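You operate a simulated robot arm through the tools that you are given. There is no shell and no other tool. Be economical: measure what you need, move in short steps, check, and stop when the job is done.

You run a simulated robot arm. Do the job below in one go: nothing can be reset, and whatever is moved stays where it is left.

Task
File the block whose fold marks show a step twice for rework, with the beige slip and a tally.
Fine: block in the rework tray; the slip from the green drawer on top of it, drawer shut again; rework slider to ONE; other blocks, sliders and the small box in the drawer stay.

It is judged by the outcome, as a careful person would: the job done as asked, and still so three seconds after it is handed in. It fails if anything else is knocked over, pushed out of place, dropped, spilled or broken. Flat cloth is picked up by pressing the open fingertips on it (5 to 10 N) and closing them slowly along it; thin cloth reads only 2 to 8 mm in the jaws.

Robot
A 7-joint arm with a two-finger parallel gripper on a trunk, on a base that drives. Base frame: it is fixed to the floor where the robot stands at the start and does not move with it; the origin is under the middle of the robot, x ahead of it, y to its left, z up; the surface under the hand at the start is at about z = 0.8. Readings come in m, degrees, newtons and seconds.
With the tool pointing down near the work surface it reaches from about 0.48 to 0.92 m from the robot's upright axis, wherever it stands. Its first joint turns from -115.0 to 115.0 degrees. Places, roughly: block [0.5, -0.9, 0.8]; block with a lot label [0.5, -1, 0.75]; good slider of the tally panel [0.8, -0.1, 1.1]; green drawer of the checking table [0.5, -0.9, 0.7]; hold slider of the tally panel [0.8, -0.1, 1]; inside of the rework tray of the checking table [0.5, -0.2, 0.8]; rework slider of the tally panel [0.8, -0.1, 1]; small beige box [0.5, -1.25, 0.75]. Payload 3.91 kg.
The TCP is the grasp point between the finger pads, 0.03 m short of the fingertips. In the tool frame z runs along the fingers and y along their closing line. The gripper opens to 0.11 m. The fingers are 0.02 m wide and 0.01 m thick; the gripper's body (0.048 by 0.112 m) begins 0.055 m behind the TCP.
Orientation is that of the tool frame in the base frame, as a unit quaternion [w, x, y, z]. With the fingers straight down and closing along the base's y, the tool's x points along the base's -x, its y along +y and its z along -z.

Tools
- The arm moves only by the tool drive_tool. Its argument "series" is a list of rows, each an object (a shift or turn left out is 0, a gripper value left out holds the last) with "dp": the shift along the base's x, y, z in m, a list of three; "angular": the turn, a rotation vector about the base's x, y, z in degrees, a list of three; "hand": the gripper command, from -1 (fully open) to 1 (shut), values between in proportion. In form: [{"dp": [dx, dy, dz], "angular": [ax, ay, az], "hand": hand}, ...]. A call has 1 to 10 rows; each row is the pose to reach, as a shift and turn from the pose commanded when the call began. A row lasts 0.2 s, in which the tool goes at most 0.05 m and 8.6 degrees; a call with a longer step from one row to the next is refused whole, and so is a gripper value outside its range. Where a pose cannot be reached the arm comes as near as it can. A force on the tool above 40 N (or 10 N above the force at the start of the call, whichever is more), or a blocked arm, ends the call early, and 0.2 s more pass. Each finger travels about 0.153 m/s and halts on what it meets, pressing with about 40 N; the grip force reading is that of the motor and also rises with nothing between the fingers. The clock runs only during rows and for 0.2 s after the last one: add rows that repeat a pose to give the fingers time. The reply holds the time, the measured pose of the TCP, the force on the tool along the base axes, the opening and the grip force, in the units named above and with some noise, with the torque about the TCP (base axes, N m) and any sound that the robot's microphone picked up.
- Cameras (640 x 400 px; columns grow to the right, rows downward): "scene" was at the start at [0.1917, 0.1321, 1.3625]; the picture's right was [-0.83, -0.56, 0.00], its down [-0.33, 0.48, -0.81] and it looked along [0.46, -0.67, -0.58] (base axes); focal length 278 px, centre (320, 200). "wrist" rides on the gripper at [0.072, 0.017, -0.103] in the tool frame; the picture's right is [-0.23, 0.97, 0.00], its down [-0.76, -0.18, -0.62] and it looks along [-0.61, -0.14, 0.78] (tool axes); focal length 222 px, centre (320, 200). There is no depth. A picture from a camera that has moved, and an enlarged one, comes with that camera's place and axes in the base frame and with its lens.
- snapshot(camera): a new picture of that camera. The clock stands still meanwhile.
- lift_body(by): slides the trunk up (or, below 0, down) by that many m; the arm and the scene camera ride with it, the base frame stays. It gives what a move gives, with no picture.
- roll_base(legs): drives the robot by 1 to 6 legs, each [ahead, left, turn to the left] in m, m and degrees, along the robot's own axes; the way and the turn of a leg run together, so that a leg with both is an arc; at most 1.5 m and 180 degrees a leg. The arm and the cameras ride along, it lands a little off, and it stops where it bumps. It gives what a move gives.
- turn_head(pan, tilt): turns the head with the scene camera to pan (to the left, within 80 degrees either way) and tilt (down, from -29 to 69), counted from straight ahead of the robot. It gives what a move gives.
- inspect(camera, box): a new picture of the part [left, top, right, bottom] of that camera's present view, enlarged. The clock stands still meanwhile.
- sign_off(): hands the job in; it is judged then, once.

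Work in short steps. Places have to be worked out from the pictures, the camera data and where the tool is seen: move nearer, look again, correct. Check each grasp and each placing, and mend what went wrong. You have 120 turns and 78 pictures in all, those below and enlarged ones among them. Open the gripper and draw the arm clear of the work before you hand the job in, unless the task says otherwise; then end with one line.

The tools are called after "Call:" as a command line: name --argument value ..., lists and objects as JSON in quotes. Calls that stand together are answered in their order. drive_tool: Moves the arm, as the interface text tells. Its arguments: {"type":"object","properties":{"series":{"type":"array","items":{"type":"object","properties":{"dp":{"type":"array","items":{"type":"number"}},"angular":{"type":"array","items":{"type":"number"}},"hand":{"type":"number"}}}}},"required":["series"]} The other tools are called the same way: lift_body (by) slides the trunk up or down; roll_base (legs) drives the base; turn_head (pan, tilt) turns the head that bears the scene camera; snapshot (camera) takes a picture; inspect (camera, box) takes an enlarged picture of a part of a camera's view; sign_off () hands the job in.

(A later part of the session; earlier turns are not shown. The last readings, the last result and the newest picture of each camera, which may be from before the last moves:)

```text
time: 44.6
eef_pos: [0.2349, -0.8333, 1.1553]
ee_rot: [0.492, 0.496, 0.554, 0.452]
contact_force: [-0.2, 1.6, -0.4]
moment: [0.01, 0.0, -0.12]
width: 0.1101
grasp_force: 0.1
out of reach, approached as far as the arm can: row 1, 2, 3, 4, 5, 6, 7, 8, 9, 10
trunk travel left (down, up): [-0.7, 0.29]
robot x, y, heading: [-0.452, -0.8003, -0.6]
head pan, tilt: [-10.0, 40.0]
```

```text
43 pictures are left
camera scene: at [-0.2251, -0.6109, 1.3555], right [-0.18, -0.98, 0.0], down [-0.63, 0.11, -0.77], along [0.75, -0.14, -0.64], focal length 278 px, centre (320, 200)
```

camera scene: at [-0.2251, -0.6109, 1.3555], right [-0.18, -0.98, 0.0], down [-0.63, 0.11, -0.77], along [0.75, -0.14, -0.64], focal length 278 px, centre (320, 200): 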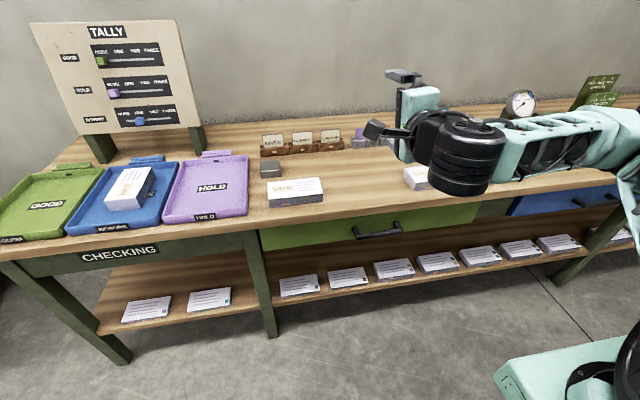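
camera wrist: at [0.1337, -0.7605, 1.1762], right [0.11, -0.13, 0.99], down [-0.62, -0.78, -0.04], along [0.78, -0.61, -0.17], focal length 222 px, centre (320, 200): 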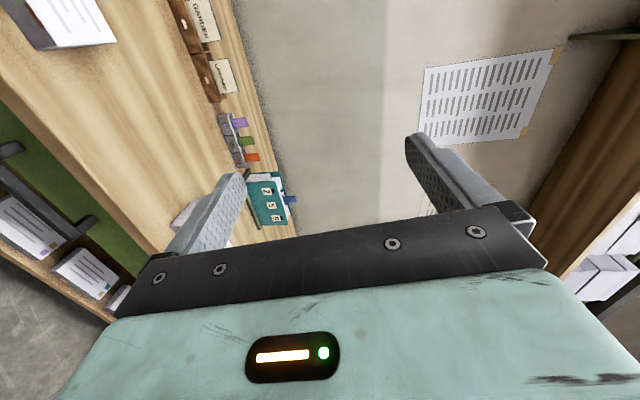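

The forearm lies well in front of the table, so lowering is clear. Lowering by 0.4.

Call:
lift_body --by -0.4

Call:
drive_tool --series '[{"dp": [0, 0, 0]}]'

Call:
snapshot --camera "scene"

```text
time: 48.4
eef_pos: [0.2345, -0.8342, 0.7547]
ee_rot: [0.492, 0.497, 0.555, 0.451]
contact_force: [0.2, -0.6, 0.4]
moment: [0.01, 0.01, 0.02]
width: 0.1099
grasp_force: 0.1
trunk travel left (down, up): [-0.3, 0.69]
robot x, y, heading: [-0.4476, -0.7981, -0.2]
head pan, tilt: [-10.0, 40.0]
```

```text
time: 48.8
eef_pos: [0.2348, -0.8338, 0.7546]
ee_rot: [0.492, 0.497, 0.555, 0.45]
contact_force: [0.3, 0.5, 0.1]
moment: [-0.04, 0.03, -0.03]
width: 0.1099
grasp_force: 0.0
trunk travel left (down, up): [-0.3, 0.69]
robot x, y, heading: [-0.4526, -0.8001, -0.3]
head pan, tilt: [-10.0, 40.0]
```

```text
42 pictures are left
camera scene: at [-0.2251, -0.6121, 0.9556], right [-0.18, -0.98, 0.0], down [-0.63, 0.12, -0.77], along [0.75, -0.14, -0.64], focal length 278 px, centre (320, 200)
```

scene: 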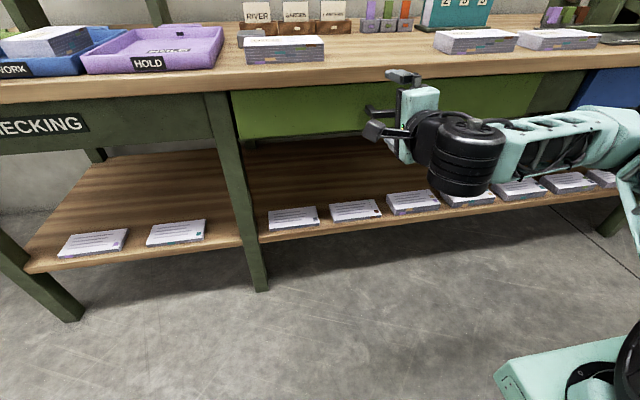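

The hand is near handle height. I'll correct the orientation (≈6°, −6°, −1°) and move toward handle y, slightly back.

Call:
drive_tool --series '[{"dp": [-0.01, -0.035, -0.02], "angular": [5.7, -6.2, -1]}, {"dp": [-0.02, -0.073, -0.05], "angular": [5.7, -6.2, -1]}, {"dp": [-0.02, -0.073, -0.05], "angular": [5.7, -6.2, -1]}]'

Call:
snapshot --camera "wrist"

Call:
snapshot --camera "scene"

```text
time: 49.6
eef_pos: [0.243, -0.9148, 0.7991]
ee_rot: [0.496, 0.503, 0.503, 0.499]
contact_force: [-0.2, -0.5, -0.3]
moment: [0.01, 0.0, -0.01]
width: 0.1103
grasp_force: 0.0
out of reach, approached as far as the arm can: row 1, 2, 3
trunk travel left (down, up): [-0.3, 0.69]
robot x, y, heading: [-0.4518, -0.7997, -0.4]
head pan, tilt: [-10.0, 40.0]
```

```text
41 pictures are left
camera wrist: at [0.142, -0.8431, 0.8171], right [0.01, -0.23, 0.97], down [-0.62, -0.76, -0.17], along [0.78, -0.61, -0.15], focal length 222 px, centre (320, 200)
```

wrist: 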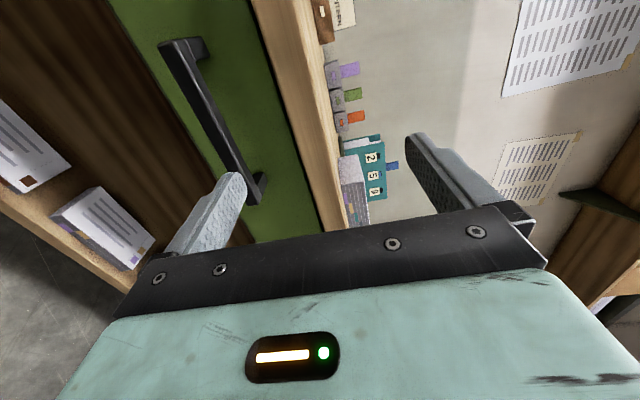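

```text
40 pictures are left
camera scene: at [-0.2251, -0.6121, 0.9556], right [-0.18, -0.98, 0.0], down [-0.63, 0.12, -0.77], along [0.75, -0.14, -0.64], focal length 278 px, centre (320, 200)
```

scene: 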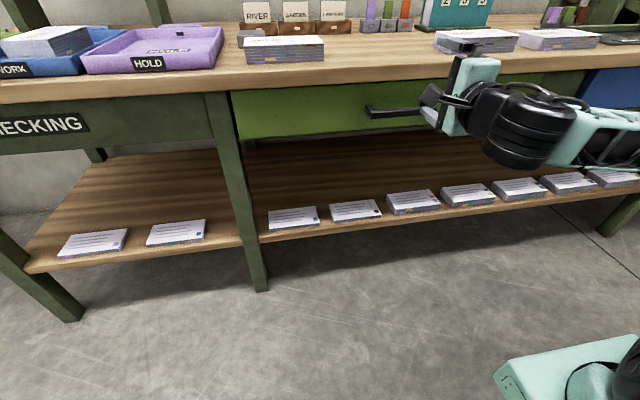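

Orientation is right, and the bar reads z≈0.705–0.71. I'll lower the trunk another 0.093 and re-measure.

Call:
lift_body --by -0.093

Call:
snapshot --camera "wrist"

```text
time: 50.9
eef_pos: [0.244, -0.9152, 0.7058]
ee_rot: [0.497, 0.502, 0.503, 0.497]
contact_force: [-0.6, -0.1, -1.0]
moment: [0.0, 0.0, 0.01]
width: 0.1101
grasp_force: 0.0
trunk travel left (down, up): [-0.207, 0.783]
robot x, y, heading: [-0.4535, -0.7992, -0.5]
head pan, tilt: [-10.0, 40.0]
```

```text
39 pictures are left
camera wrist: at [0.142, -0.8429, 0.7241], right [0.01, -0.23, 0.97], down [-0.62, -0.76, -0.17], along [0.78, -0.61, -0.15], focal length 222 px, centre (320, 200)
```

wrist: 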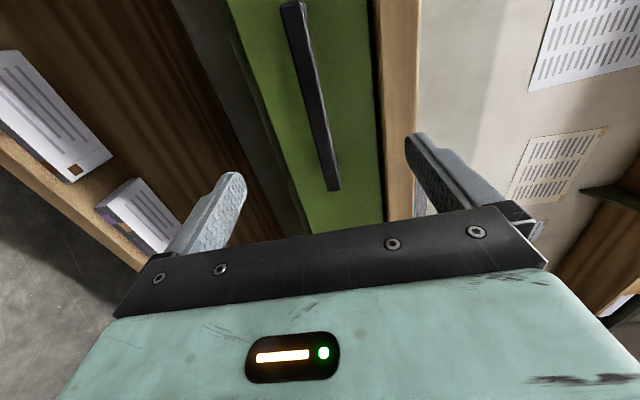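

Triangulated bar: x≈0.352, z≈0.703. I'll drive ahead 0.085 m with open fingers straddling it.

Call:
roll_base --legs '[[0.085, 0, 0]]'

Call:
snapshot --camera "wrist"

```text
time: 52.0
eef_pos: [0.3313, -0.9143, 0.7056]
ee_rot: [0.497, 0.502, 0.503, 0.498]
contact_force: [0.1, -0.6, -0.2]
moment: [0.0, -0.02, -0.02]
width: 0.1097
grasp_force: 0.1
trunk travel left (down, up): [-0.207, 0.783]
robot x, y, heading: [-0.3668, -0.7982, -0.2]
head pan, tilt: [-10.0, 40.0]
```

```text
38 pictures are left
camera wrist: at [0.2289, -0.8431, 0.724], right [0.01, -0.23, 0.97], down [-0.62, -0.76, -0.17], along [0.78, -0.61, -0.15], focal length 222 px, centre (320, 200)
```

wrist: 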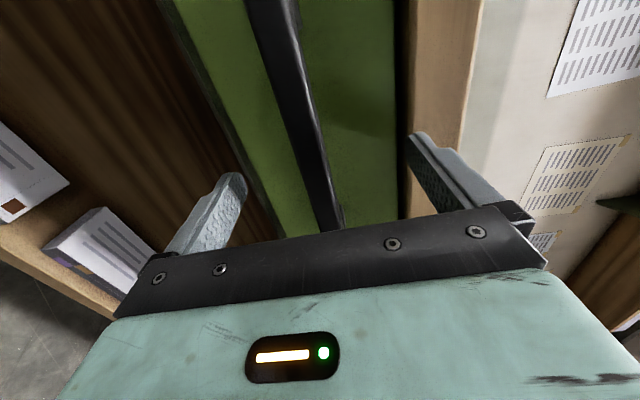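

The bar lies between the fingers; closing on it.

Call:
drive_tool --series '[{"hand": -0.4}, {"hand": 0.1}, {"hand": 0.5}, {"hand": 0.9}, {"hand": 0.9}]'

```text
time: 53.2
eef_pos: [0.3304, -0.9152, 0.7058]
ee_rot: [0.497, 0.503, 0.503, 0.497]
contact_force: [-3.1, 0.0, -6.0]
moment: [-0.46, -0.43, -0.21]
width: 0.0161
grasp_force: 44.9
trunk travel left (down, up): [-0.207, 0.783]
robot x, y, heading: [-0.3634, -0.7968, -0.3]
head pan, tilt: [-10.0, 40.0]
```

Gripped (16 mm bar). I'll pull by driving back 0.2 m.

Call:
roll_base --legs '[[-0.2, 0, 0]]'

Call:
snapshot --camera "scene"

```text
time: 54.8
eef_pos: [0.1284, -0.9162, 0.7051]
ee_rot: [0.497, 0.504, 0.503, 0.497]
contact_force: [-0.7, -17.5, -10.6]
moment: [-0.58, -0.33, -0.23]
width: 0.016
grasp_force: 44.9
trunk travel left (down, up): [-0.207, 0.783]
robot x, y, heading: [-0.5703, -0.8016, -0.2]
head pan, tilt: [-10.0, 40.0]
```

```text
37 pictures are left
camera scene: at [-0.3411, -0.6118, 0.8626], right [-0.18, -0.98, 0.0], down [-0.63, 0.12, -0.77], along [0.75, -0.14, -0.64], focal length 278 px, centre (320, 200)
```

scene: 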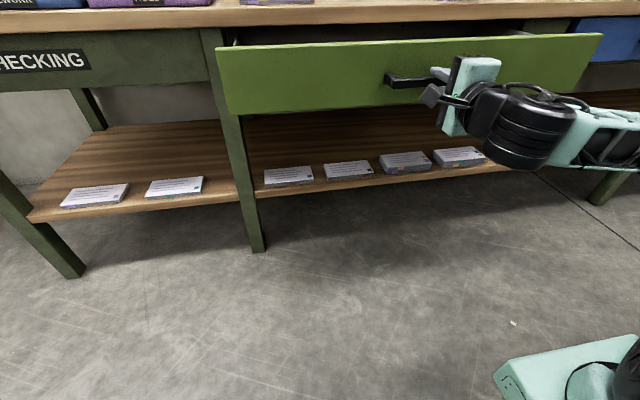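

The drawer is open about 0.2 m. I'll release, back away and raise the trunk to look inside.

Call:
drive_tool --series '[{"hand": 0.5}, {"hand": 0.0}, {"hand": -0.5}, {"hand": -0.5}]'

Call:
roll_base --legs '[[-0.12, 0, 0]]'

Call:
lift_body --by 0.4

Call:
turn_head --pan -18 --tilt 35

Call:
snapshot --camera "scene"

```text
time: 55.8
eef_pos: [0.1288, -0.9138, 0.7054]
ee_rot: [0.497, 0.504, 0.503, 0.497]
contact_force: [0.4, -0.1, 0.8]
moment: [-0.01, -0.01, 0.01]
width: 0.0825
grasp_force: 0.0
trunk travel left (down, up): [-0.207, 0.783]
robot x, y, heading: [-0.5714, -0.7994, -0.3]
head pan, tilt: [-10.0, 40.0]
```

```text
time: 57.0
eef_pos: [0.0093, -0.9141, 0.7046]
ee_rot: [0.497, 0.503, 0.503, 0.497]
contact_force: [-0.6, 0.3, -0.6]
moment: [-0.01, -0.04, 0.01]
width: 0.0826
grasp_force: 0.0
trunk travel left (down, up): [-0.207, 0.783]
robot x, y, heading: [-0.6871, -0.7978, -0.1]
head pan, tilt: [-10.0, 40.0]
```

```text
time: 60.9
eef_pos: [0.0091, -0.9143, 1.1056]
ee_rot: [0.497, 0.502, 0.503, 0.497]
contact_force: [0.5, -0.2, -0.2]
moment: [0.02, 0.01, 0.0]
width: 0.0824
grasp_force: 0.2
trunk travel left (down, up): [-0.607, 0.383]
robot x, y, heading: [-0.6839, -0.7958, -0.4]
head pan, tilt: [-10.0, 40.0]
```

```text
time: 61.5
eef_pos: [0.0099, -0.9134, 1.1054]
ee_rot: [0.497, 0.503, 0.503, 0.498]
contact_force: [0.1, 1.0, 0.0]
moment: [0.0, 0.01, -0.01]
width: 0.0823
grasp_force: 0.0
trunk travel left (down, up): [-0.607, 0.383]
robot x, y, heading: [-0.6867, -0.7982, 0.0]
head pan, tilt: [-18.0, 35.0]
```

```text
36 pictures are left
camera scene: at [-0.4599, -0.6232, 1.2702], right [-0.31, -0.95, 0.0], down [-0.55, 0.18, -0.82], along [0.78, -0.26, -0.57], focal length 278 px, centre (320, 200)
```

scene: 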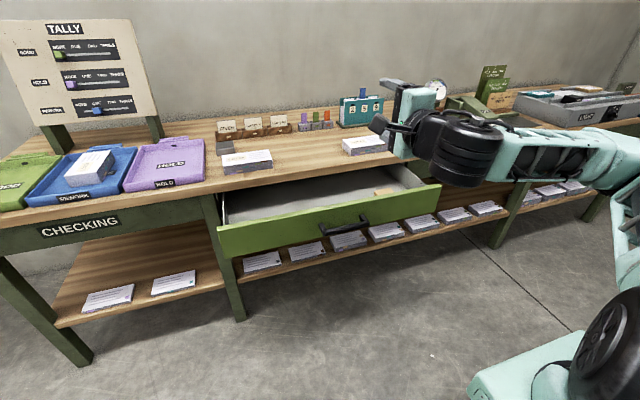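

Call:
inspect --camera "scene" --box '[210, 140, 450, 260]'

```text
2.67 times, centred on (330, 200) of scene
camera zoom: at [-0.4599, -0.6232, 1.2702], right [-0.31, -0.95, 0.0], down [-0.55, 0.18, -0.82], along [0.78, -0.26, -0.57], focal length 740 px, centre (293, 200)
```

zoom: 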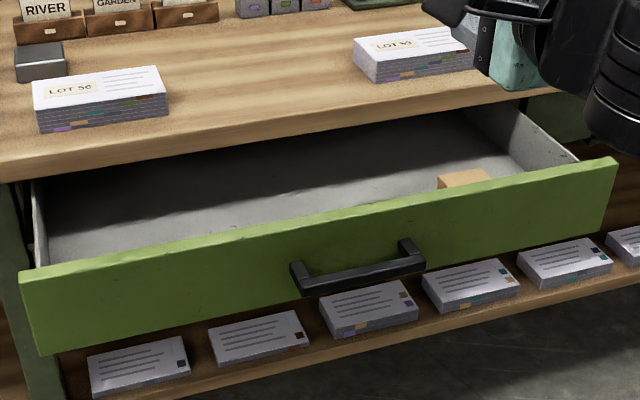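

The slip isn't visible yet; the front wall hides part of the drawer, and the box is at the right. I'll point the tool down and look in with the wrist camera.

Call:
drive_tool --series '[{"angular": [0, 8.5, 0], "hand": -1}, {"angular": [0, 17, 0]}, {"angular": [0, 25.5, 0]}, {"angular": [0, 34, 0]}, {"angular": [0, 42.5, 0]}, {"angular": [0, 51, 0]}, {"angular": [0, 59.5, 0]}, {"angular": [0, 68, 0]}, {"angular": [0, 76.5, 0]}, {"angular": [0, 85, 0]}]'

Call:
roll_base --legs '[[0.15, 0, 0]]'

Call:
snapshot --camera "wrist"

```text
time: 63.7
eef_pos: [0.009, -0.9138, 1.1051]
ee_rot: [0.026, 0.707, 0.706, 0.027]
contact_force: [-0.6, -0.5, 1.0]
moment: [0.0, 0.0, 0.0]
width: 0.1098
grasp_force: 0.1
trunk travel left (down, up): [-0.607, 0.383]
robot x, y, heading: [-0.6866, -0.801, -0.2]
head pan, tilt: [-18.0, 35.0]
```

```text
time: 65.1
eef_pos: [0.1616, -0.9148, 1.1054]
ee_rot: [0.027, 0.707, 0.706, 0.027]
contact_force: [-0.6, -0.4, 1.0]
moment: [0.0, 0.0, 0.03]
width: 0.1104
grasp_force: 0.1
trunk travel left (down, up): [-0.607, 0.383]
robot x, y, heading: [-0.534, -0.801, -0.3]
head pan, tilt: [-18.0, 35.0]
```

```text
34 pictures are left
camera wrist: at [0.1727, -0.8433, 1.2101], right [0.97, -0.23, 0.07], down [-0.23, -0.76, 0.61], along [-0.08, -0.61, -0.79], focal length 222 px, centre (320, 200)
```

wrist: 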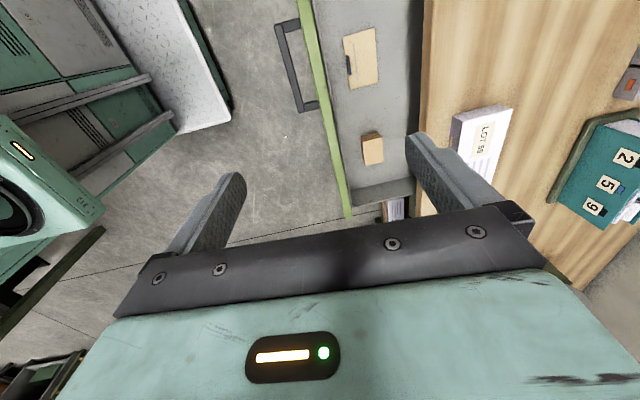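

The slip and the box are both visible. Zooming.

Call:
inspect --camera "wrist" --box '[290, 0, 450, 200]'

```text
2.00 times, centred on (370, 100) of wrist
camera zoom: at [0.1727, -0.8433, 1.2101], right [0.97, -0.23, 0.07], down [-0.23, -0.76, 0.61], along [-0.08, -0.61, -0.79], focal length 444 px, centre (220, 400)
```

zoom: 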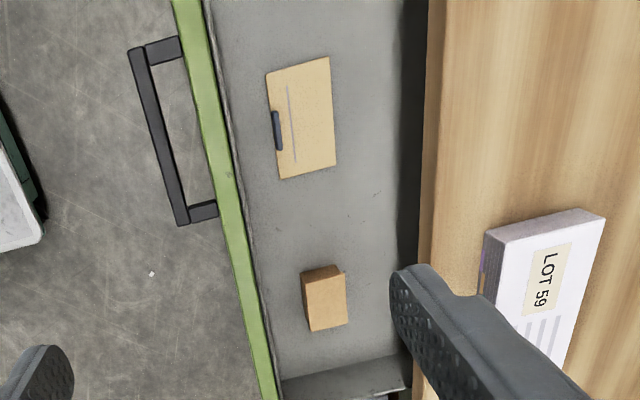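

The slip is at about x 0.257–0.322, y −0.978 to −0.879, with a dark tab on its −x edge near y −0.928. I'll bring the camera closer to see the tab and the drawer's height.

Call:
drive_tool --series '[{"dp": [0.02, 0.02, -0.035], "angular": [0, 3, 0]}, {"dp": [0.035, 0.04, -0.075], "angular": [0, 3, 0]}, {"dp": [0.05, 0.06, -0.115], "angular": [0, 3, 0]}, {"dp": [0.07, 0.075, -0.155], "angular": [0, 3, 0]}, {"dp": [0.085, 0.09, -0.195], "angular": [0, 3, 0]}, {"dp": [0.09, 0.1, -0.235], "angular": [0, 3, 0]}, {"dp": [0.09, 0.1, -0.25], "angular": [0, 3, 0]}, {"dp": [0.09, 0.1, -0.25], "angular": [0, 3, 0]}]'

Call:
snapshot --camera "wrist"

```text
time: 66.9
eef_pos: [0.2532, -0.8133, 0.8559]
ee_rot: [0.009, 0.708, 0.706, 0.008]
contact_force: [0.5, 0.1, -0.8]
moment: [0.04, 0.0, -0.02]
width: 0.1099
grasp_force: 0.1
trunk travel left (down, up): [-0.607, 0.383]
robot x, y, heading: [-0.5347, -0.8035, -0.3]
head pan, tilt: [-18.0, 35.0]
```

```text
32 pictures are left
camera wrist: at [0.2692, -0.7417, 0.961], right [0.97, -0.23, 0.02], down [-0.19, -0.76, 0.62], along [-0.12, -0.61, -0.79], focal length 222 px, centre (320, 200)
```

wrist: 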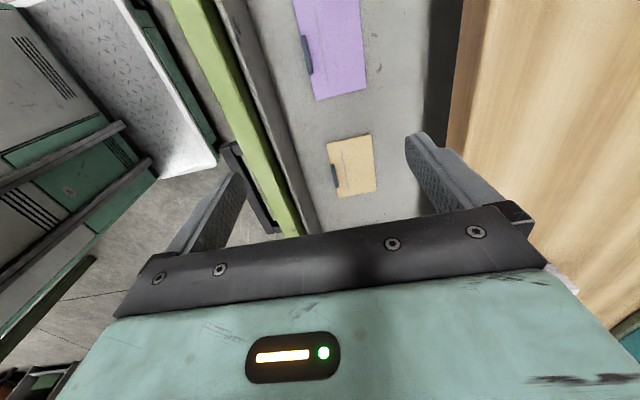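

A purple slip (to leave alone) is there too. Zooming on the beige slip's tab.

Call:
inspect --camera "wrist" --box '[280, 60, 440, 220]'

```text
2.50 times, centred on (360, 140) of wrist
camera zoom: at [0.2692, -0.7417, 0.961], right [0.97, -0.23, 0.02], down [-0.19, -0.76, 0.62], along [-0.12, -0.61, -0.79], focal length 555 px, centre (220, 350)
```

zoom: 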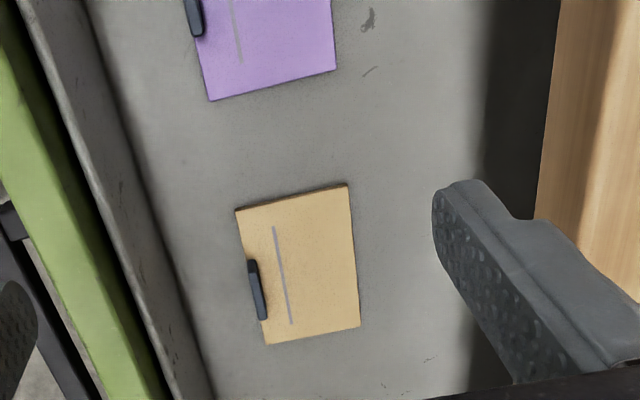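

The wall top triangulates to z≈0.741 (x≈0.202) and the drawer floor to ≈0.66. The tab is a small raised bar at x≈0.2565, y −0.908 to −0.951. I'll align above it with the fingers narrowed to 4.5 cm, closing along x, tilted 6° for wall clearance.

Call:
drive_tool --series '[{"dp": [0.002, -0.04, -0.005], "angular": [0, 3.5, 0], "hand": 0.18}, {"dp": [0.005, -0.08, -0.01], "angular": [0, 7, 0], "hand": 0.18}, {"dp": [0.007, -0.116, -0.01], "angular": [0, 7, 0], "hand": 0.18}, {"dp": [0.007, -0.116, -0.046], "angular": [0, 7, 0], "hand": 0.18}, {"dp": [0.007, -0.116, -0.066], "angular": [0, 7, 0], "hand": 0.18}, {"dp": [0.007, -0.116, -0.066], "angular": [0, 7, 0], "hand": 0.18}]'

Call:
snapshot --camera "wrist"

```text
time: 68.3
eef_pos: [0.2591, -0.9305, 0.7897]
ee_rot: [-0.036, 0.707, 0.705, -0.035]
contact_force: [-0.7, 0.1, 0.4]
moment: [-0.02, 0.02, -0.01]
width: 0.0451
grasp_force: 0.0
trunk travel left (down, up): [-0.607, 0.383]
robot x, y, heading: [-0.5331, -0.7995, -0.2]
head pan, tilt: [-18.0, 35.0]
```

```text
30 pictures are left
camera wrist: at [0.2878, -0.8585, 0.8912], right [0.97, -0.23, -0.1], down [-0.12, -0.76, 0.64], along [-0.22, -0.61, -0.76], focal length 222 px, centre (320, 200)
```

wrist: 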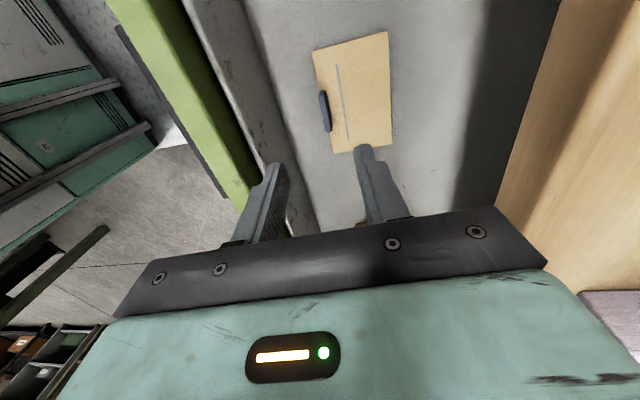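

Tab re-measured at (0.2545, −0.9275), between the finger lines. I'll descend to tip height ≈0.672 and look.

Call:
drive_tool --series '[{"dp": [-0.001, 0.002, -0.04]}, {"dp": [-0.001, 0.002, -0.07]}, {"dp": [-0.001, 0.002, -0.085]}, {"dp": [-0.001, 0.002, -0.088]}, {"dp": [-0.001, 0.002, -0.088]}]'

Call:
snapshot --camera "wrist"

```text
time: 69.5
eef_pos: [0.2589, -0.9284, 0.7014]
ee_rot: [-0.035, 0.707, 0.706, -0.035]
contact_force: [-0.5, 0.4, -0.3]
moment: [0.02, -0.03, 0.0]
width: 0.0451
grasp_force: 0.1
trunk travel left (down, up): [-0.607, 0.383]
robot x, y, heading: [-0.5352, -0.7977, -0.1]
head pan, tilt: [-18.0, 35.0]
```

```text
29 pictures are left
camera wrist: at [0.2873, -0.8563, 0.8036], right [0.97, -0.23, -0.1], down [-0.12, -0.76, 0.64], along [-0.22, -0.61, -0.76], focal length 222 px, centre (320, 200)
```

wrist: 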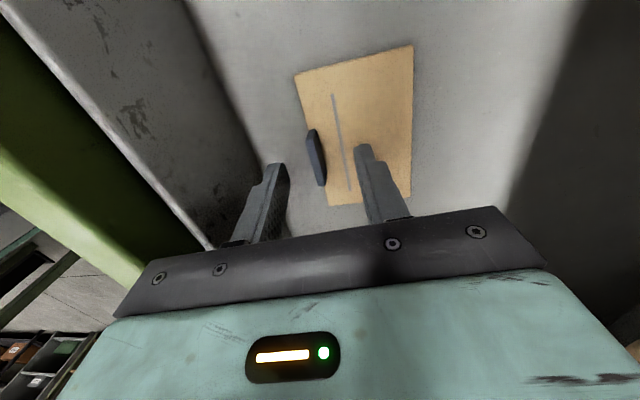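

The tab is centred between the tips. I'll lower gently until near contact, then close.

Call:
drive_tool --series '[{"dp": [0, 0, -0.003]}, {"dp": [0, 0, -0.006]}, {"dp": [0, 0, -0.008]}, {"dp": [0, 0, -0.008]}]'

```text
time: 70.5
eef_pos: [0.2586, -0.9284, 0.6961]
ee_rot: [-0.034, 0.707, 0.706, -0.034]
contact_force: [-0.6, 1.8, 15.3]
moment: [0.01, -0.4, 0.03]
width: 0.0439
grasp_force: 0.0
trunk travel left (down, up): [-0.607, 0.383]
robot x, y, heading: [-0.5325, -0.8014, -0.4]
head pan, tilt: [-18.0, 35.0]
```

The tips touch the floor (15 N). I'll ease up 2 mm and close on the tab.

Call:
drive_tool --series '[{"dp": [0, 0, 0.002], "hand": 0.18}, {"dp": [0, 0, 0.002], "hand": 0.4}, {"dp": [0, 0, 0.002], "hand": 0.6}, {"dp": [0, 0, 0.002], "hand": 0.8}, {"dp": [0, 0, 0.002], "hand": 1}, {"dp": [0, 0, 0.002], "hand": 1}]'

Call:
snapshot --camera "wrist"

```text
time: 71.9
eef_pos: [0.2584, -0.9293, 0.6965]
ee_rot: [-0.035, 0.707, 0.705, -0.034]
contact_force: [-0.3, 0.9, 9.3]
moment: [0.02, -0.57, -0.03]
width: 0.0048
grasp_force: 40.0
trunk travel left (down, up): [-0.607, 0.383]
robot x, y, heading: [-0.5369, -0.8, -0.4]
head pan, tilt: [-18.0, 35.0]
```

```text
28 pictures are left
camera wrist: at [0.2868, -0.8571, 0.7981], right [0.97, -0.23, -0.09], down [-0.12, -0.76, 0.64], along [-0.22, -0.61, -0.76], focal length 222 px, centre (320, 200)
```

wrist: 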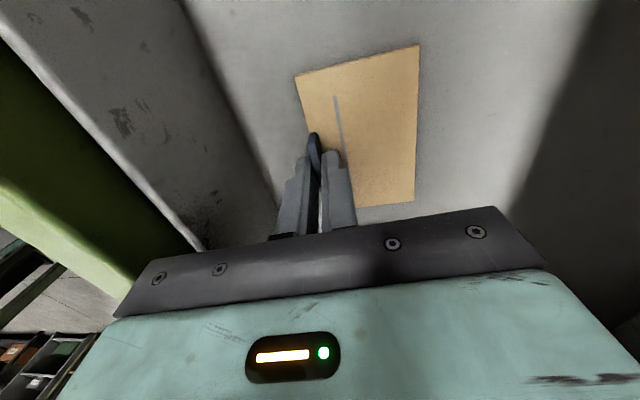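

Tab gripped at 4.8 mm. I'll lift and check that the slip comes along.

Call:
drive_tool --series '[{"dp": [0, 0, 0.02]}, {"dp": [0, 0, 0.05]}, {"dp": [0, 0, 0.09]}, {"dp": [0, 0, 0.13]}, {"dp": [0, 0, 0.17]}, {"dp": [0, 0, 0.21]}, {"dp": [-0.02, 0, 0.25]}, {"dp": [-0.04, 0, 0.29]}, {"dp": [-0.04, 0, 0.33]}, {"dp": [-0.04, 0, 0.33]}]'

Call:
snapshot --camera "wrist"

Call:
snapshot --camera "scene"

```text
time: 74.1
eef_pos: [0.2168, -0.928, 1.0256]
ee_rot: [-0.035, 0.707, 0.706, -0.036]
contact_force: [0.2, 0.7, -0.1]
moment: [0.01, 0.0, 0.01]
width: 0.0044
grasp_force: 40.7
trunk travel left (down, up): [-0.607, 0.383]
robot x, y, heading: [-0.535, -0.8005, -0.5]
head pan, tilt: [-18.0, 35.0]
```

```text
27 pictures are left
camera wrist: at [0.246, -0.857, 1.1269], right [0.97, -0.23, -0.1], down [-0.12, -0.76, 0.64], along [-0.22, -0.61, -0.76], focal length 222 px, centre (320, 200)
```

wrist: 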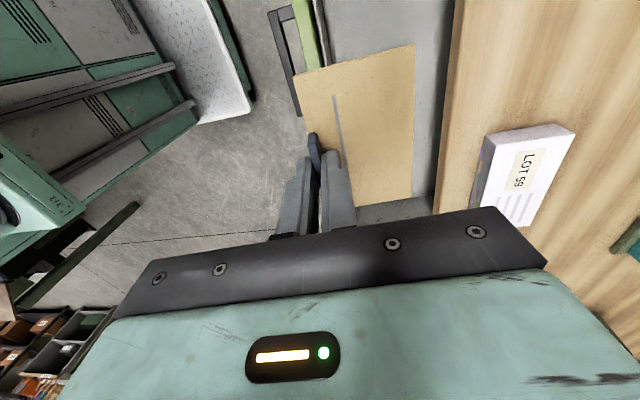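

```text
26 pictures are left
camera scene: at [-0.3072, -0.6244, 1.2702], right [-0.31, -0.95, 0.0], down [-0.54, 0.18, -0.82], along [0.78, -0.26, -0.57], focal length 278 px, centre (320, 200)
```

scene: 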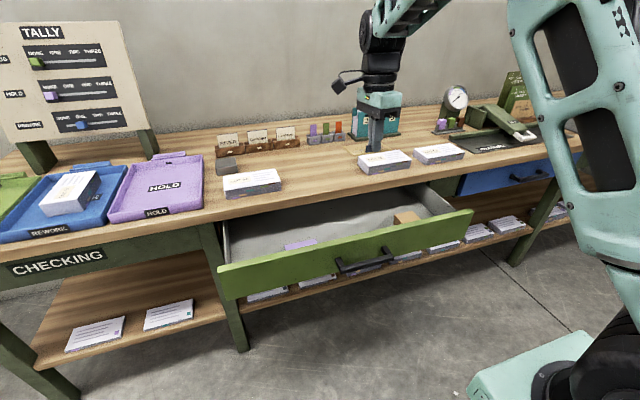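

The slip is held as a stiff card, and the box and purple slip remain in the drawer. I'll drive left past the open drawer, then ahead toward the rework tray.

Call:
roll_base --legs '[[0, 0.65, 0], [0.32, 0, 0]]'

Call:
snapshot --camera "wrist"

```text
time: 79.5
eef_pos: [0.5448, -0.2719, 1.0254]
ee_rot: [-0.036, 0.708, 0.705, -0.035]
contact_force: [-0.5, 0.2, 0.8]
moment: [-0.05, 0.03, 0.0]
width: 0.0043
grasp_force: 40.1
trunk travel left (down, up): [-0.607, 0.383]
robot x, y, heading: [-0.207, -0.1435, -0.4]
head pan, tilt: [-18.0, 35.0]
```

```text
25 pictures are left
camera wrist: at [0.5743, -0.1998, 1.1267], right [0.97, -0.23, -0.1], down [-0.12, -0.76, 0.64], along [-0.22, -0.61, -0.76], focal length 222 px, centre (320, 200)
```

wrist: 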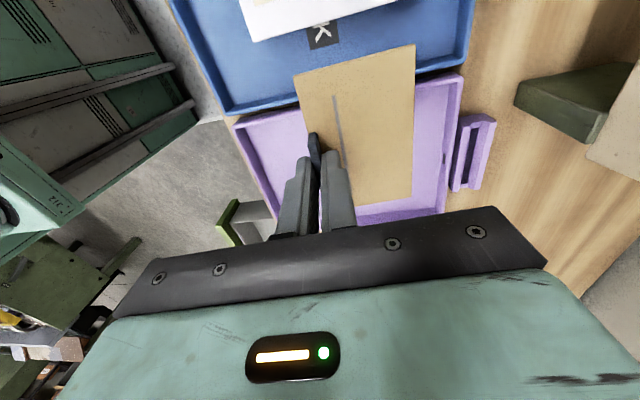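

I'll move so the slip is centred over the block (TCP target ≈ (0.528, −0.16)), partly down, and check.

Call:
drive_tool --series '[{"dp": [-0.005, 0.04, 0]}, {"dp": [-0.01, 0.08, 0]}, {"dp": [-0.017, 0.112, 0]}, {"dp": [-0.017, 0.112, -0.04]}, {"dp": [-0.017, 0.112, -0.08]}, {"dp": [-0.017, 0.112, -0.1]}, {"dp": [-0.017, 0.112, -0.1]}]'

Call:
snapshot --camera "wrist"

Call:
turn_head --pan -5 --tilt 40

Call:
snapshot --camera "scene"

```text
time: 81.1
eef_pos: [0.5292, -0.1583, 0.9248]
ee_rot: [-0.036, 0.708, 0.705, -0.036]
contact_force: [-0.2, 0.8, 0.2]
moment: [0.0, 0.03, 0.01]
width: 0.0046
grasp_force: 40.1
trunk travel left (down, up): [-0.607, 0.383]
robot x, y, heading: [-0.2048, -0.143, -0.4]
head pan, tilt: [-18.0, 35.0]
```

```text
24 pictures are left
camera wrist: at [0.5574, -0.0868, 1.0261], right [0.97, -0.23, -0.1], down [-0.12, -0.76, 0.64], along [-0.22, -0.61, -0.76], focal length 222 px, centre (320, 200)
```

wrist: 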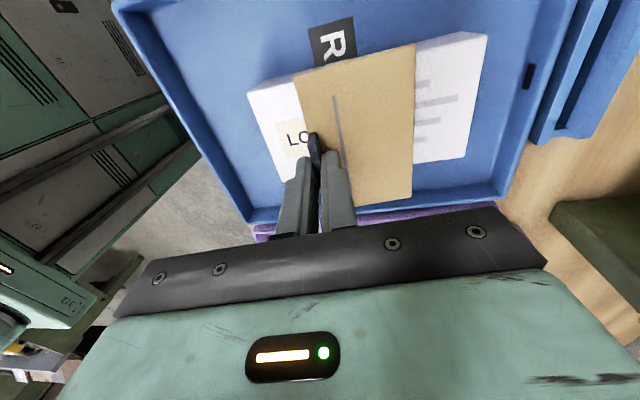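

```text
time: 81.9
eef_pos: [0.5293, -0.1582, 0.9244]
ee_rot: [-0.036, 0.708, 0.705, -0.035]
contact_force: [0.1, -0.7, -0.1]
moment: [0.0, 0.0, 0.0]
width: 0.0046
grasp_force: 40.4
trunk travel left (down, up): [-0.607, 0.383]
robot x, y, heading: [-0.205, -0.1405, -0.2]
head pan, tilt: [-5.0, 40.0]
```

```text
23 pictures are left
camera scene: at [0.0223, 0.0531, 1.2626], right [-0.09, -1.0, 0.0], down [-0.64, 0.06, -0.77], along [0.76, -0.07, -0.64], focal length 278 px, centre (320, 200)
```

scene: 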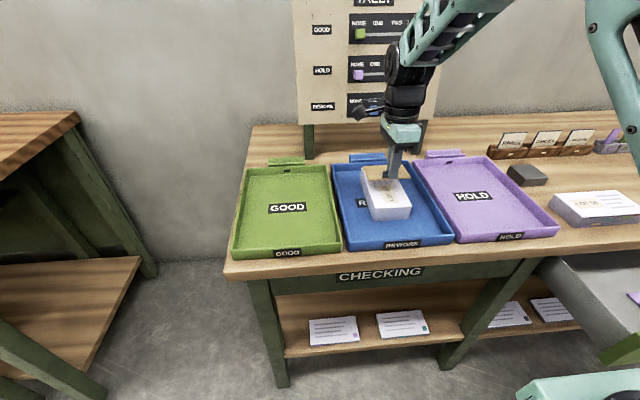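

Block measures x 0.474–0.642, y −0.205 to −0.117; the slip is nicely centred. I'll shift −4 mm in y and lower to just above the block.

Call:
drive_tool --series '[{"dp": [0, -0.004, -0.025]}, {"dp": [0, -0.004, -0.042]}, {"dp": [0, -0.004, -0.046]}, {"dp": [0, -0.004, -0.048]}, {"dp": [0, -0.004, -0.05]}, {"dp": [0, -0.004, -0.05]}]'

```text
time: 82.8
eef_pos: [0.5307, -0.1641, 0.8843]
ee_rot: [-0.031, 0.707, 0.705, -0.03]
contact_force: [-5.5, -0.5, 19.6]
moment: [-0.2, -0.52, -0.01]
width: 0.0049
grasp_force: 40.2
trunk travel left (down, up): [-0.607, 0.383]
robot x, y, heading: [-0.2058, -0.1424, -0.2]
head pan, tilt: [-5.0, 40.0]
stopped in row 4: the force on the tool passed its limit at 44 N (the readings are from after the stop); the commanded pose is now the measured one
```

Contact came about 1 cm higher than expected. Looking before releasing.

Call:
snapshot --camera "wrist"

Call:
inspect --camera "scene" --box '[330, 130, 450, 250]'

```text
22 pictures are left
camera wrist: at [0.5583, -0.0912, 0.9863], right [0.97, -0.23, -0.09], down [-0.12, -0.76, 0.63], along [-0.21, -0.6, -0.77], focal length 222 px, centre (320, 200)
```

wrist: 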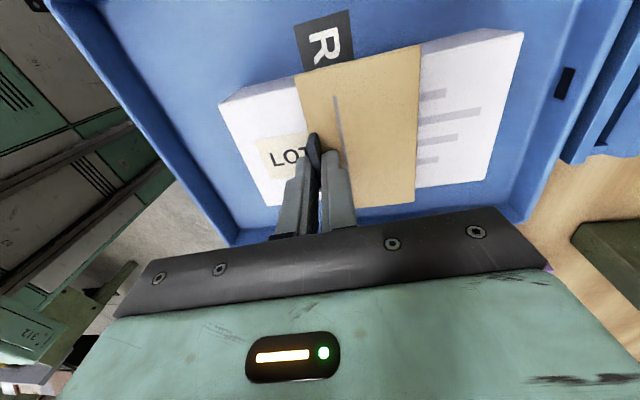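

```text
3.33 times, centred on (390, 190) of scene
camera zoom: at [0.0212, 0.0532, 1.2628], right [-0.09, -1.0, 0.0], down [-0.64, 0.06, -0.77], along [0.76, -0.07, -0.64], focal length 925 px, centre (87, 233)
```

zoom: 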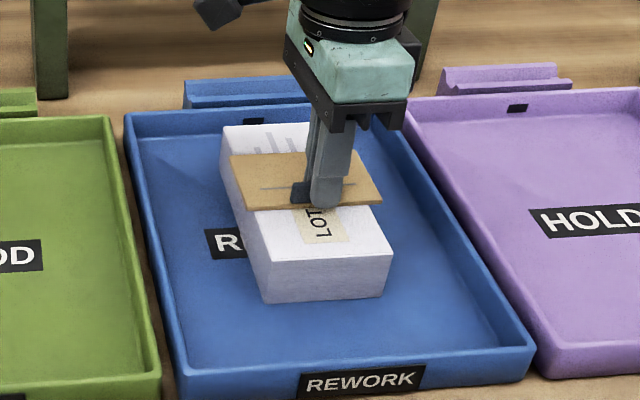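

The slip's far edge is touching while the tab edge is slightly high. I'll level it (rotate about −6°) while lowering a few mm.

Call:
drive_tool --series '[{"dp": [0, 0, 0.003], "angular": [0, -3, 0]}, {"dp": [0, 0, 0.0], "angular": [0, -6, 0]}, {"dp": [0, 0, -0.003], "angular": [0, -7, 0]}, {"dp": [0, 0, -0.005], "angular": [0, -7, 0]}]'

```text
time: 83.7
eef_pos: [0.5323, -0.1623, 0.8843]
ee_rot: [0.011, 0.709, 0.705, 0.013]
contact_force: [-5.1, 0.5, 19.8]
moment: [-0.1, 0.22, -0.01]
width: 0.0045
grasp_force: 39.7
trunk travel left (down, up): [-0.607, 0.383]
robot x, y, heading: [-0.2061, -0.1416, -0.3]
head pan, tilt: [-5.0, 40.0]
stopped in row 4: the force on the tool passed its limit at 42 N (the readings are from after the stop); the commanded pose is now the measured one
```

Contact is at the same height and level, so it's the fingertips and slip resting on the block. I'll ease the pressure and open slowly.

Call:
drive_tool --series '[{"dp": [0, 0, 0.0015], "hand": 1}, {"dp": [0, 0, 0.0015], "hand": 0.85}, {"dp": [0, 0, 0.002], "hand": 0.7}, {"dp": [0, 0, 0.003], "hand": 0.6}, {"dp": [0, 0, 0.003], "hand": 0.6}, {"dp": [0, 0, 0.03], "hand": 0.6}, {"dp": [0, 0, 0.07], "hand": 0.6}, {"dp": [0, 0, 0.11], "hand": 0.6}, {"dp": [0, 0, 0.15], "hand": 0.6}, {"dp": [0, 0, 0.15], "hand": 0.6}]'

Call:
snapshot --camera "wrist"

Call:
inspect --camera "scene" --box '[330, 130, 450, 250]'

```text
time: 85.8
eef_pos: [0.5323, -0.1632, 1.0321]
ee_rot: [0.009, 0.708, 0.706, 0.011]
contact_force: [-0.4, 0.6, 0.5]
moment: [0.01, 0.0, 0.02]
width: 0.0221
grasp_force: 0.1
trunk travel left (down, up): [-0.607, 0.383]
robot x, y, heading: [-0.2038, -0.1437, -0.4]
head pan, tilt: [-5.0, 40.0]
```

```text
20 pictures are left
camera wrist: at [0.5487, -0.0921, 1.1357], right [0.97, -0.23, 0.03], down [-0.2, -0.76, 0.62], along [-0.12, -0.6, -0.79], focal length 222 px, centre (320, 200)
```

wrist: 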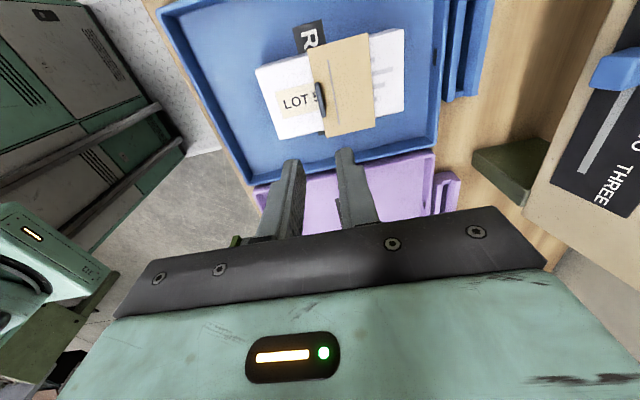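

```text
3.33 times, centred on (390, 190) of scene
camera zoom: at [0.0221, 0.0532, 1.2626], right [-0.09, -1.0, 0.0], down [-0.64, 0.06, -0.77], along [0.76, -0.07, -0.64], focal length 925 px, centre (87, 233)
```

zoom: 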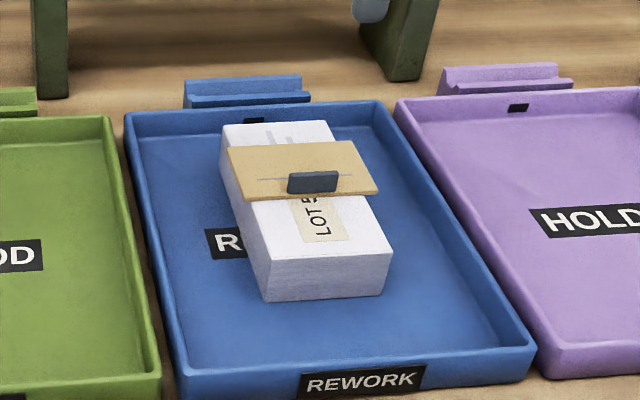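

The slip lies on the block. Now I'll drive back out and right to close the drawer.

Call:
roll_base --legs '[[-0.42, 0, 0], [0, -0.72, 0]]'

Call:
drive_tool --series '[{"angular": [0, 0, 8.5], "hand": 1}, {"angular": [0, 0, 17]}, {"angular": [0, 0, 25.5]}, {"angular": [0, 0, 34]}, {"angular": [0, 0, 42.5]}, {"angular": [0, 0, 51]}, {"angular": [0, 0, 59.5]}, {"angular": [0, 0, 68]}, {"angular": [0, 0, 76.5]}, {"angular": [0, 0, 85]}]'

```text
time: 92.0
eef_pos: [0.0955, -0.8939, 1.0308]
ee_rot: [0.01, 0.715, 0.699, 0.012]
contact_force: [-0.7, -0.7, 0.2]
moment: [0.0, 0.01, 0.02]
width: 0.0221
grasp_force: 0.1
trunk travel left (down, up): [-0.607, 0.383]
robot x, y, heading: [-0.6446, -0.8551, -1.7]
head pan, tilt: [-5.0, 40.0]
```

```text
time: 94.2
eef_pos: [0.0955, -0.8931, 1.0315]
ee_rot: [-0.001, 0.054, 0.998, 0.015]
contact_force: [-0.3, -0.2, -0.8]
moment: [-0.02, 0.03, 0.01]
width: 0.0
grasp_force: 37.8
trunk travel left (down, up): [-0.607, 0.383]
robot x, y, heading: [-0.6444, -0.8564, -1.3]
head pan, tilt: [-5.0, 40.0]
```

I'll square up, tilt the closed fingers 30° forward, and descend in front of the handle bar (bar centre ≈ x 0.15).

Call:
drive_tool --series '[{"dp": [-0.005, -0.005, -0.03], "angular": [0, -7.5, 2]}, {"dp": [-0.01, -0.01, -0.06], "angular": [0, -15, 4]}, {"dp": [-0.015, -0.014, -0.09], "angular": [0, -22.5, 6]}, {"dp": [-0.015, -0.014, -0.12], "angular": [0, -30, 6]}, {"dp": [-0.015, -0.014, -0.16], "angular": [0, -30, 6]}, {"dp": [-0.015, -0.014, -0.2], "angular": [0, -30, 6]}, {"dp": [-0.015, -0.014, -0.2], "angular": [0, -30, 6]}]'

Call:
snapshot --camera "wrist"

```text
time: 95.8
eef_pos: [0.0776, -0.9063, 0.8321]
ee_rot: [0.257, -0.001, 0.966, 0.029]
contact_force: [-0.7, -0.1, 0.0]
moment: [-0.02, 0.0, 0.01]
width: 0.0
grasp_force: 37.9
trunk travel left (down, up): [-0.607, 0.383]
robot x, y, heading: [-0.6423, -0.8568, -1.5]
head pan, tilt: [-5.0, 40.0]
```

```text
18 pictures are left
camera wrist: at [-0.0354, -0.8947, 0.8865], right [0.18, 0.97, 0.17], down [0.35, -0.22, 0.91], along [0.92, -0.1, -0.38], focal length 222 px, centre (320, 200)
```

wrist: 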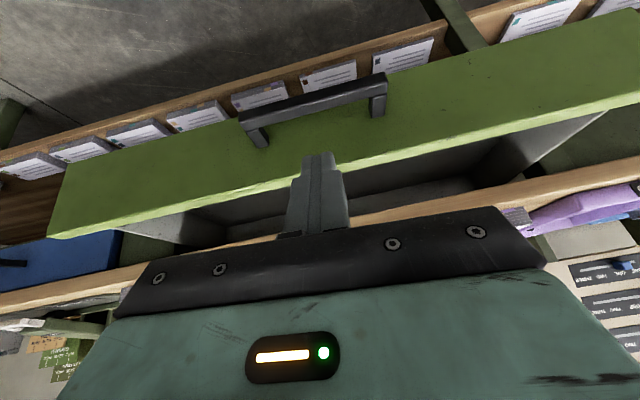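

The handle centre reads (0.14–0.15, −0.903). I'll descend to handle height in front of it.

Call:
drive_tool --series '[{"dp": [0, 0.002, -0.04]}, {"dp": [0, 0.002, -0.08]}, {"dp": [0, 0.002, -0.104]}, {"dp": [0, 0.002, -0.104]}]'

Call:
snapshot --camera "wrist"

```text
time: 96.8
eef_pos: [0.082, -0.9067, 0.728]
ee_rot: [0.258, -0.001, 0.966, 0.029]
contact_force: [0.2, -0.1, 0.0]
moment: [0.01, 0.03, 0.02]
width: 0.0
grasp_force: 37.6
trunk travel left (down, up): [-0.607, 0.383]
robot x, y, heading: [-0.6442, -0.8564, -1.8]
head pan, tilt: [-5.0, 40.0]
```

```text
17 pictures are left
camera wrist: at [-0.0313, -0.8946, 0.7831], right [0.18, 0.97, 0.17], down [0.35, -0.22, 0.91], along [0.92, -0.1, -0.38], focal length 222 px, centre (320, 200)
```

wrist: 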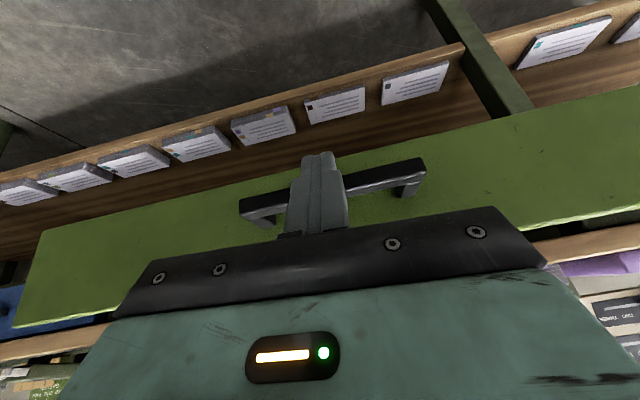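

The fingers are in front of the bar's middle. I'll push by driving ahead 0.19.

Call:
roll_base --legs '[[0.19, 0, 0]]'

Call:
snapshot --camera "wrist"

```text
time: 98.3
eef_pos: [0.272, -0.9111, 0.7288]
ee_rot: [0.257, -0.003, 0.966, 0.029]
contact_force: [-0.3, 0.4, 1.1]
moment: [-0.04, 0.0, 0.0]
width: 0.0003
grasp_force: 37.8
trunk travel left (down, up): [-0.607, 0.383]
robot x, y, heading: [-0.451, -0.8585, -1.4]
head pan, tilt: [-5.0, 40.0]
```

```text
16 pictures are left
camera wrist: at [0.1591, -0.8994, 0.7834], right [0.18, 0.97, 0.17], down [0.35, -0.22, 0.91], along [0.92, -0.1, -0.38], focal length 222 px, centre (320, 200)
```

wrist: 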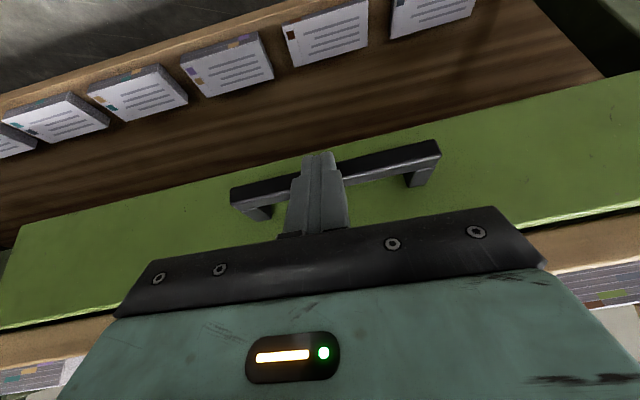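

The drawer is following. I'll finish with small arm steps until it resists.

Call:
drive_tool --series '[{"dp": [0.01, 0, 0]}, {"dp": [0.02, 0, 0]}, {"dp": [0.03, 0, 0]}, {"dp": [0.036, 0, 0]}, {"dp": [0.036, 0, 0]}]'

```text
time: 99.5
eef_pos: [0.3058, -0.911, 0.7273]
ee_rot: [0.257, -0.002, 0.966, 0.029]
contact_force: [-3.6, 1.1, 0.5]
moment: [0.04, 0.11, 0.02]
width: 0.0
grasp_force: 37.6
trunk travel left (down, up): [-0.607, 0.383]
robot x, y, heading: [-0.4521, -0.8645, -1.4]
head pan, tilt: [-5.0, 40.0]
```

Call:
drive_tool --series '[{"dp": [0.004, 0, 0]}, {"dp": [0.008, 0, 0]}, {"dp": [0.012, 0, 0]}, {"dp": [0.016, 0, 0]}, {"dp": [0.02, 0, 0]}, {"dp": [0.024, 0, 0]}, {"dp": [0.024, 0, 0]}]'

Call:
snapshot --camera "wrist"

```text
time: 100.1
eef_pos: [0.3076, -0.91, 0.7255]
ee_rot: [0.249, -0.003, 0.968, 0.029]
contact_force: [-6.9, 0.3, 2.7]
moment: [0.03, 0.12, -0.02]
width: 0.0
grasp_force: 37.5
trunk travel left (down, up): [-0.607, 0.383]
robot x, y, heading: [-0.4501, -0.8643, -1.5]
head pan, tilt: [-5.0, 40.0]
stopped in row 2: the force on the tool passed its limit at 45 N (the readings are from after the stop); the commanded pose is now the measured one
```

```text
15 pictures are left
camera wrist: at [0.195, -0.8989, 0.7826], right [0.18, 0.97, 0.16], down [0.37, -0.22, 0.9], along [0.91, -0.1, -0.4], focal length 222 px, centre (320, 200)
```

wrist: 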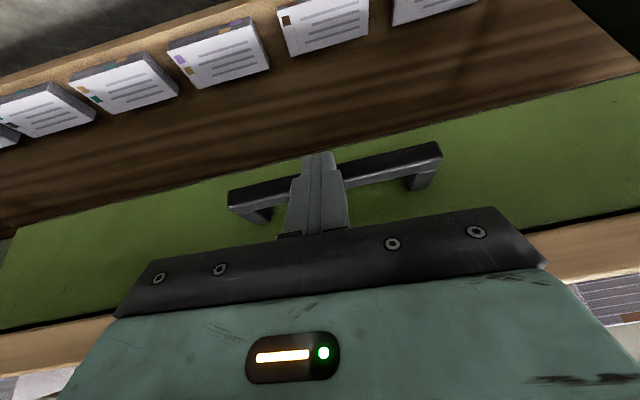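

It hit its stop, apparently shut. I'll withdraw the hand back and up and check with the scene camera.

Call:
drive_tool --series '[{"dp": [-0.03, 0, 0]}, {"dp": [-0.07, 0, 0]}, {"dp": [-0.1, 0, 0.03]}, {"dp": [-0.1, 0, 0.07]}, {"dp": [-0.1, 0, 0.11]}, {"dp": [-0.1, 0, 0.15]}, {"dp": [-0.1, 0, 0.19]}, {"dp": [-0.1, 0, 0.23]}, {"dp": [-0.1, 0, 0.27], "hand": -1}, {"dp": [-0.1, 0, 0.3], "hand": -1}]'

Call:
roll_base --legs '[[-0.25, 0, 0]]'

Call:
snapshot --camera "scene"

```text
time: 102.3
eef_pos: [0.2089, -0.9104, 1.0242]
ee_rot: [0.251, -0.002, 0.968, 0.029]
contact_force: [0.0, 0.6, 0.4]
moment: [-0.02, -0.01, 0.02]
width: 0.1102
grasp_force: 0.1
trunk travel left (down, up): [-0.607, 0.383]
robot x, y, heading: [-0.4527, -0.862, -1.4]
head pan, tilt: [-5.0, 40.0]
```

```text
time: 104.1
eef_pos: [-0.0433, -0.9048, 1.0249]
ee_rot: [0.251, -0.002, 0.968, 0.029]
contact_force: [-0.5, 0.7, -0.1]
moment: [-0.03, -0.03, -0.02]
width: 0.11
grasp_force: 0.1
trunk travel left (down, up): [-0.607, 0.383]
robot x, y, heading: [-0.7019, -0.8554, -1.7]
head pan, tilt: [-5.0, 40.0]
```

```text
14 pictures are left
camera scene: at [-0.4719, -0.6641, 1.2626], right [-0.12, -0.99, 0.0], down [-0.64, 0.07, -0.77], along [0.76, -0.09, -0.64], focal length 278 px, centre (320, 200)
```

scene: 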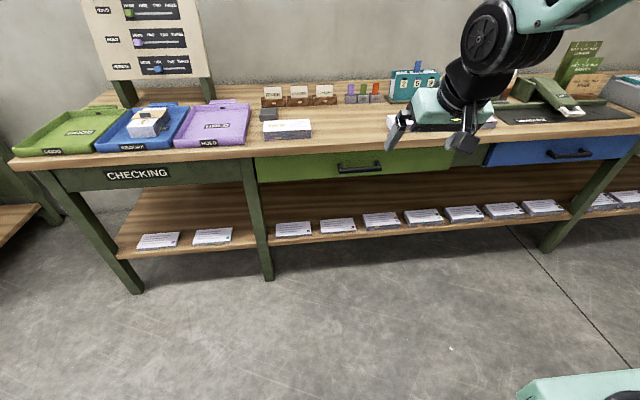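

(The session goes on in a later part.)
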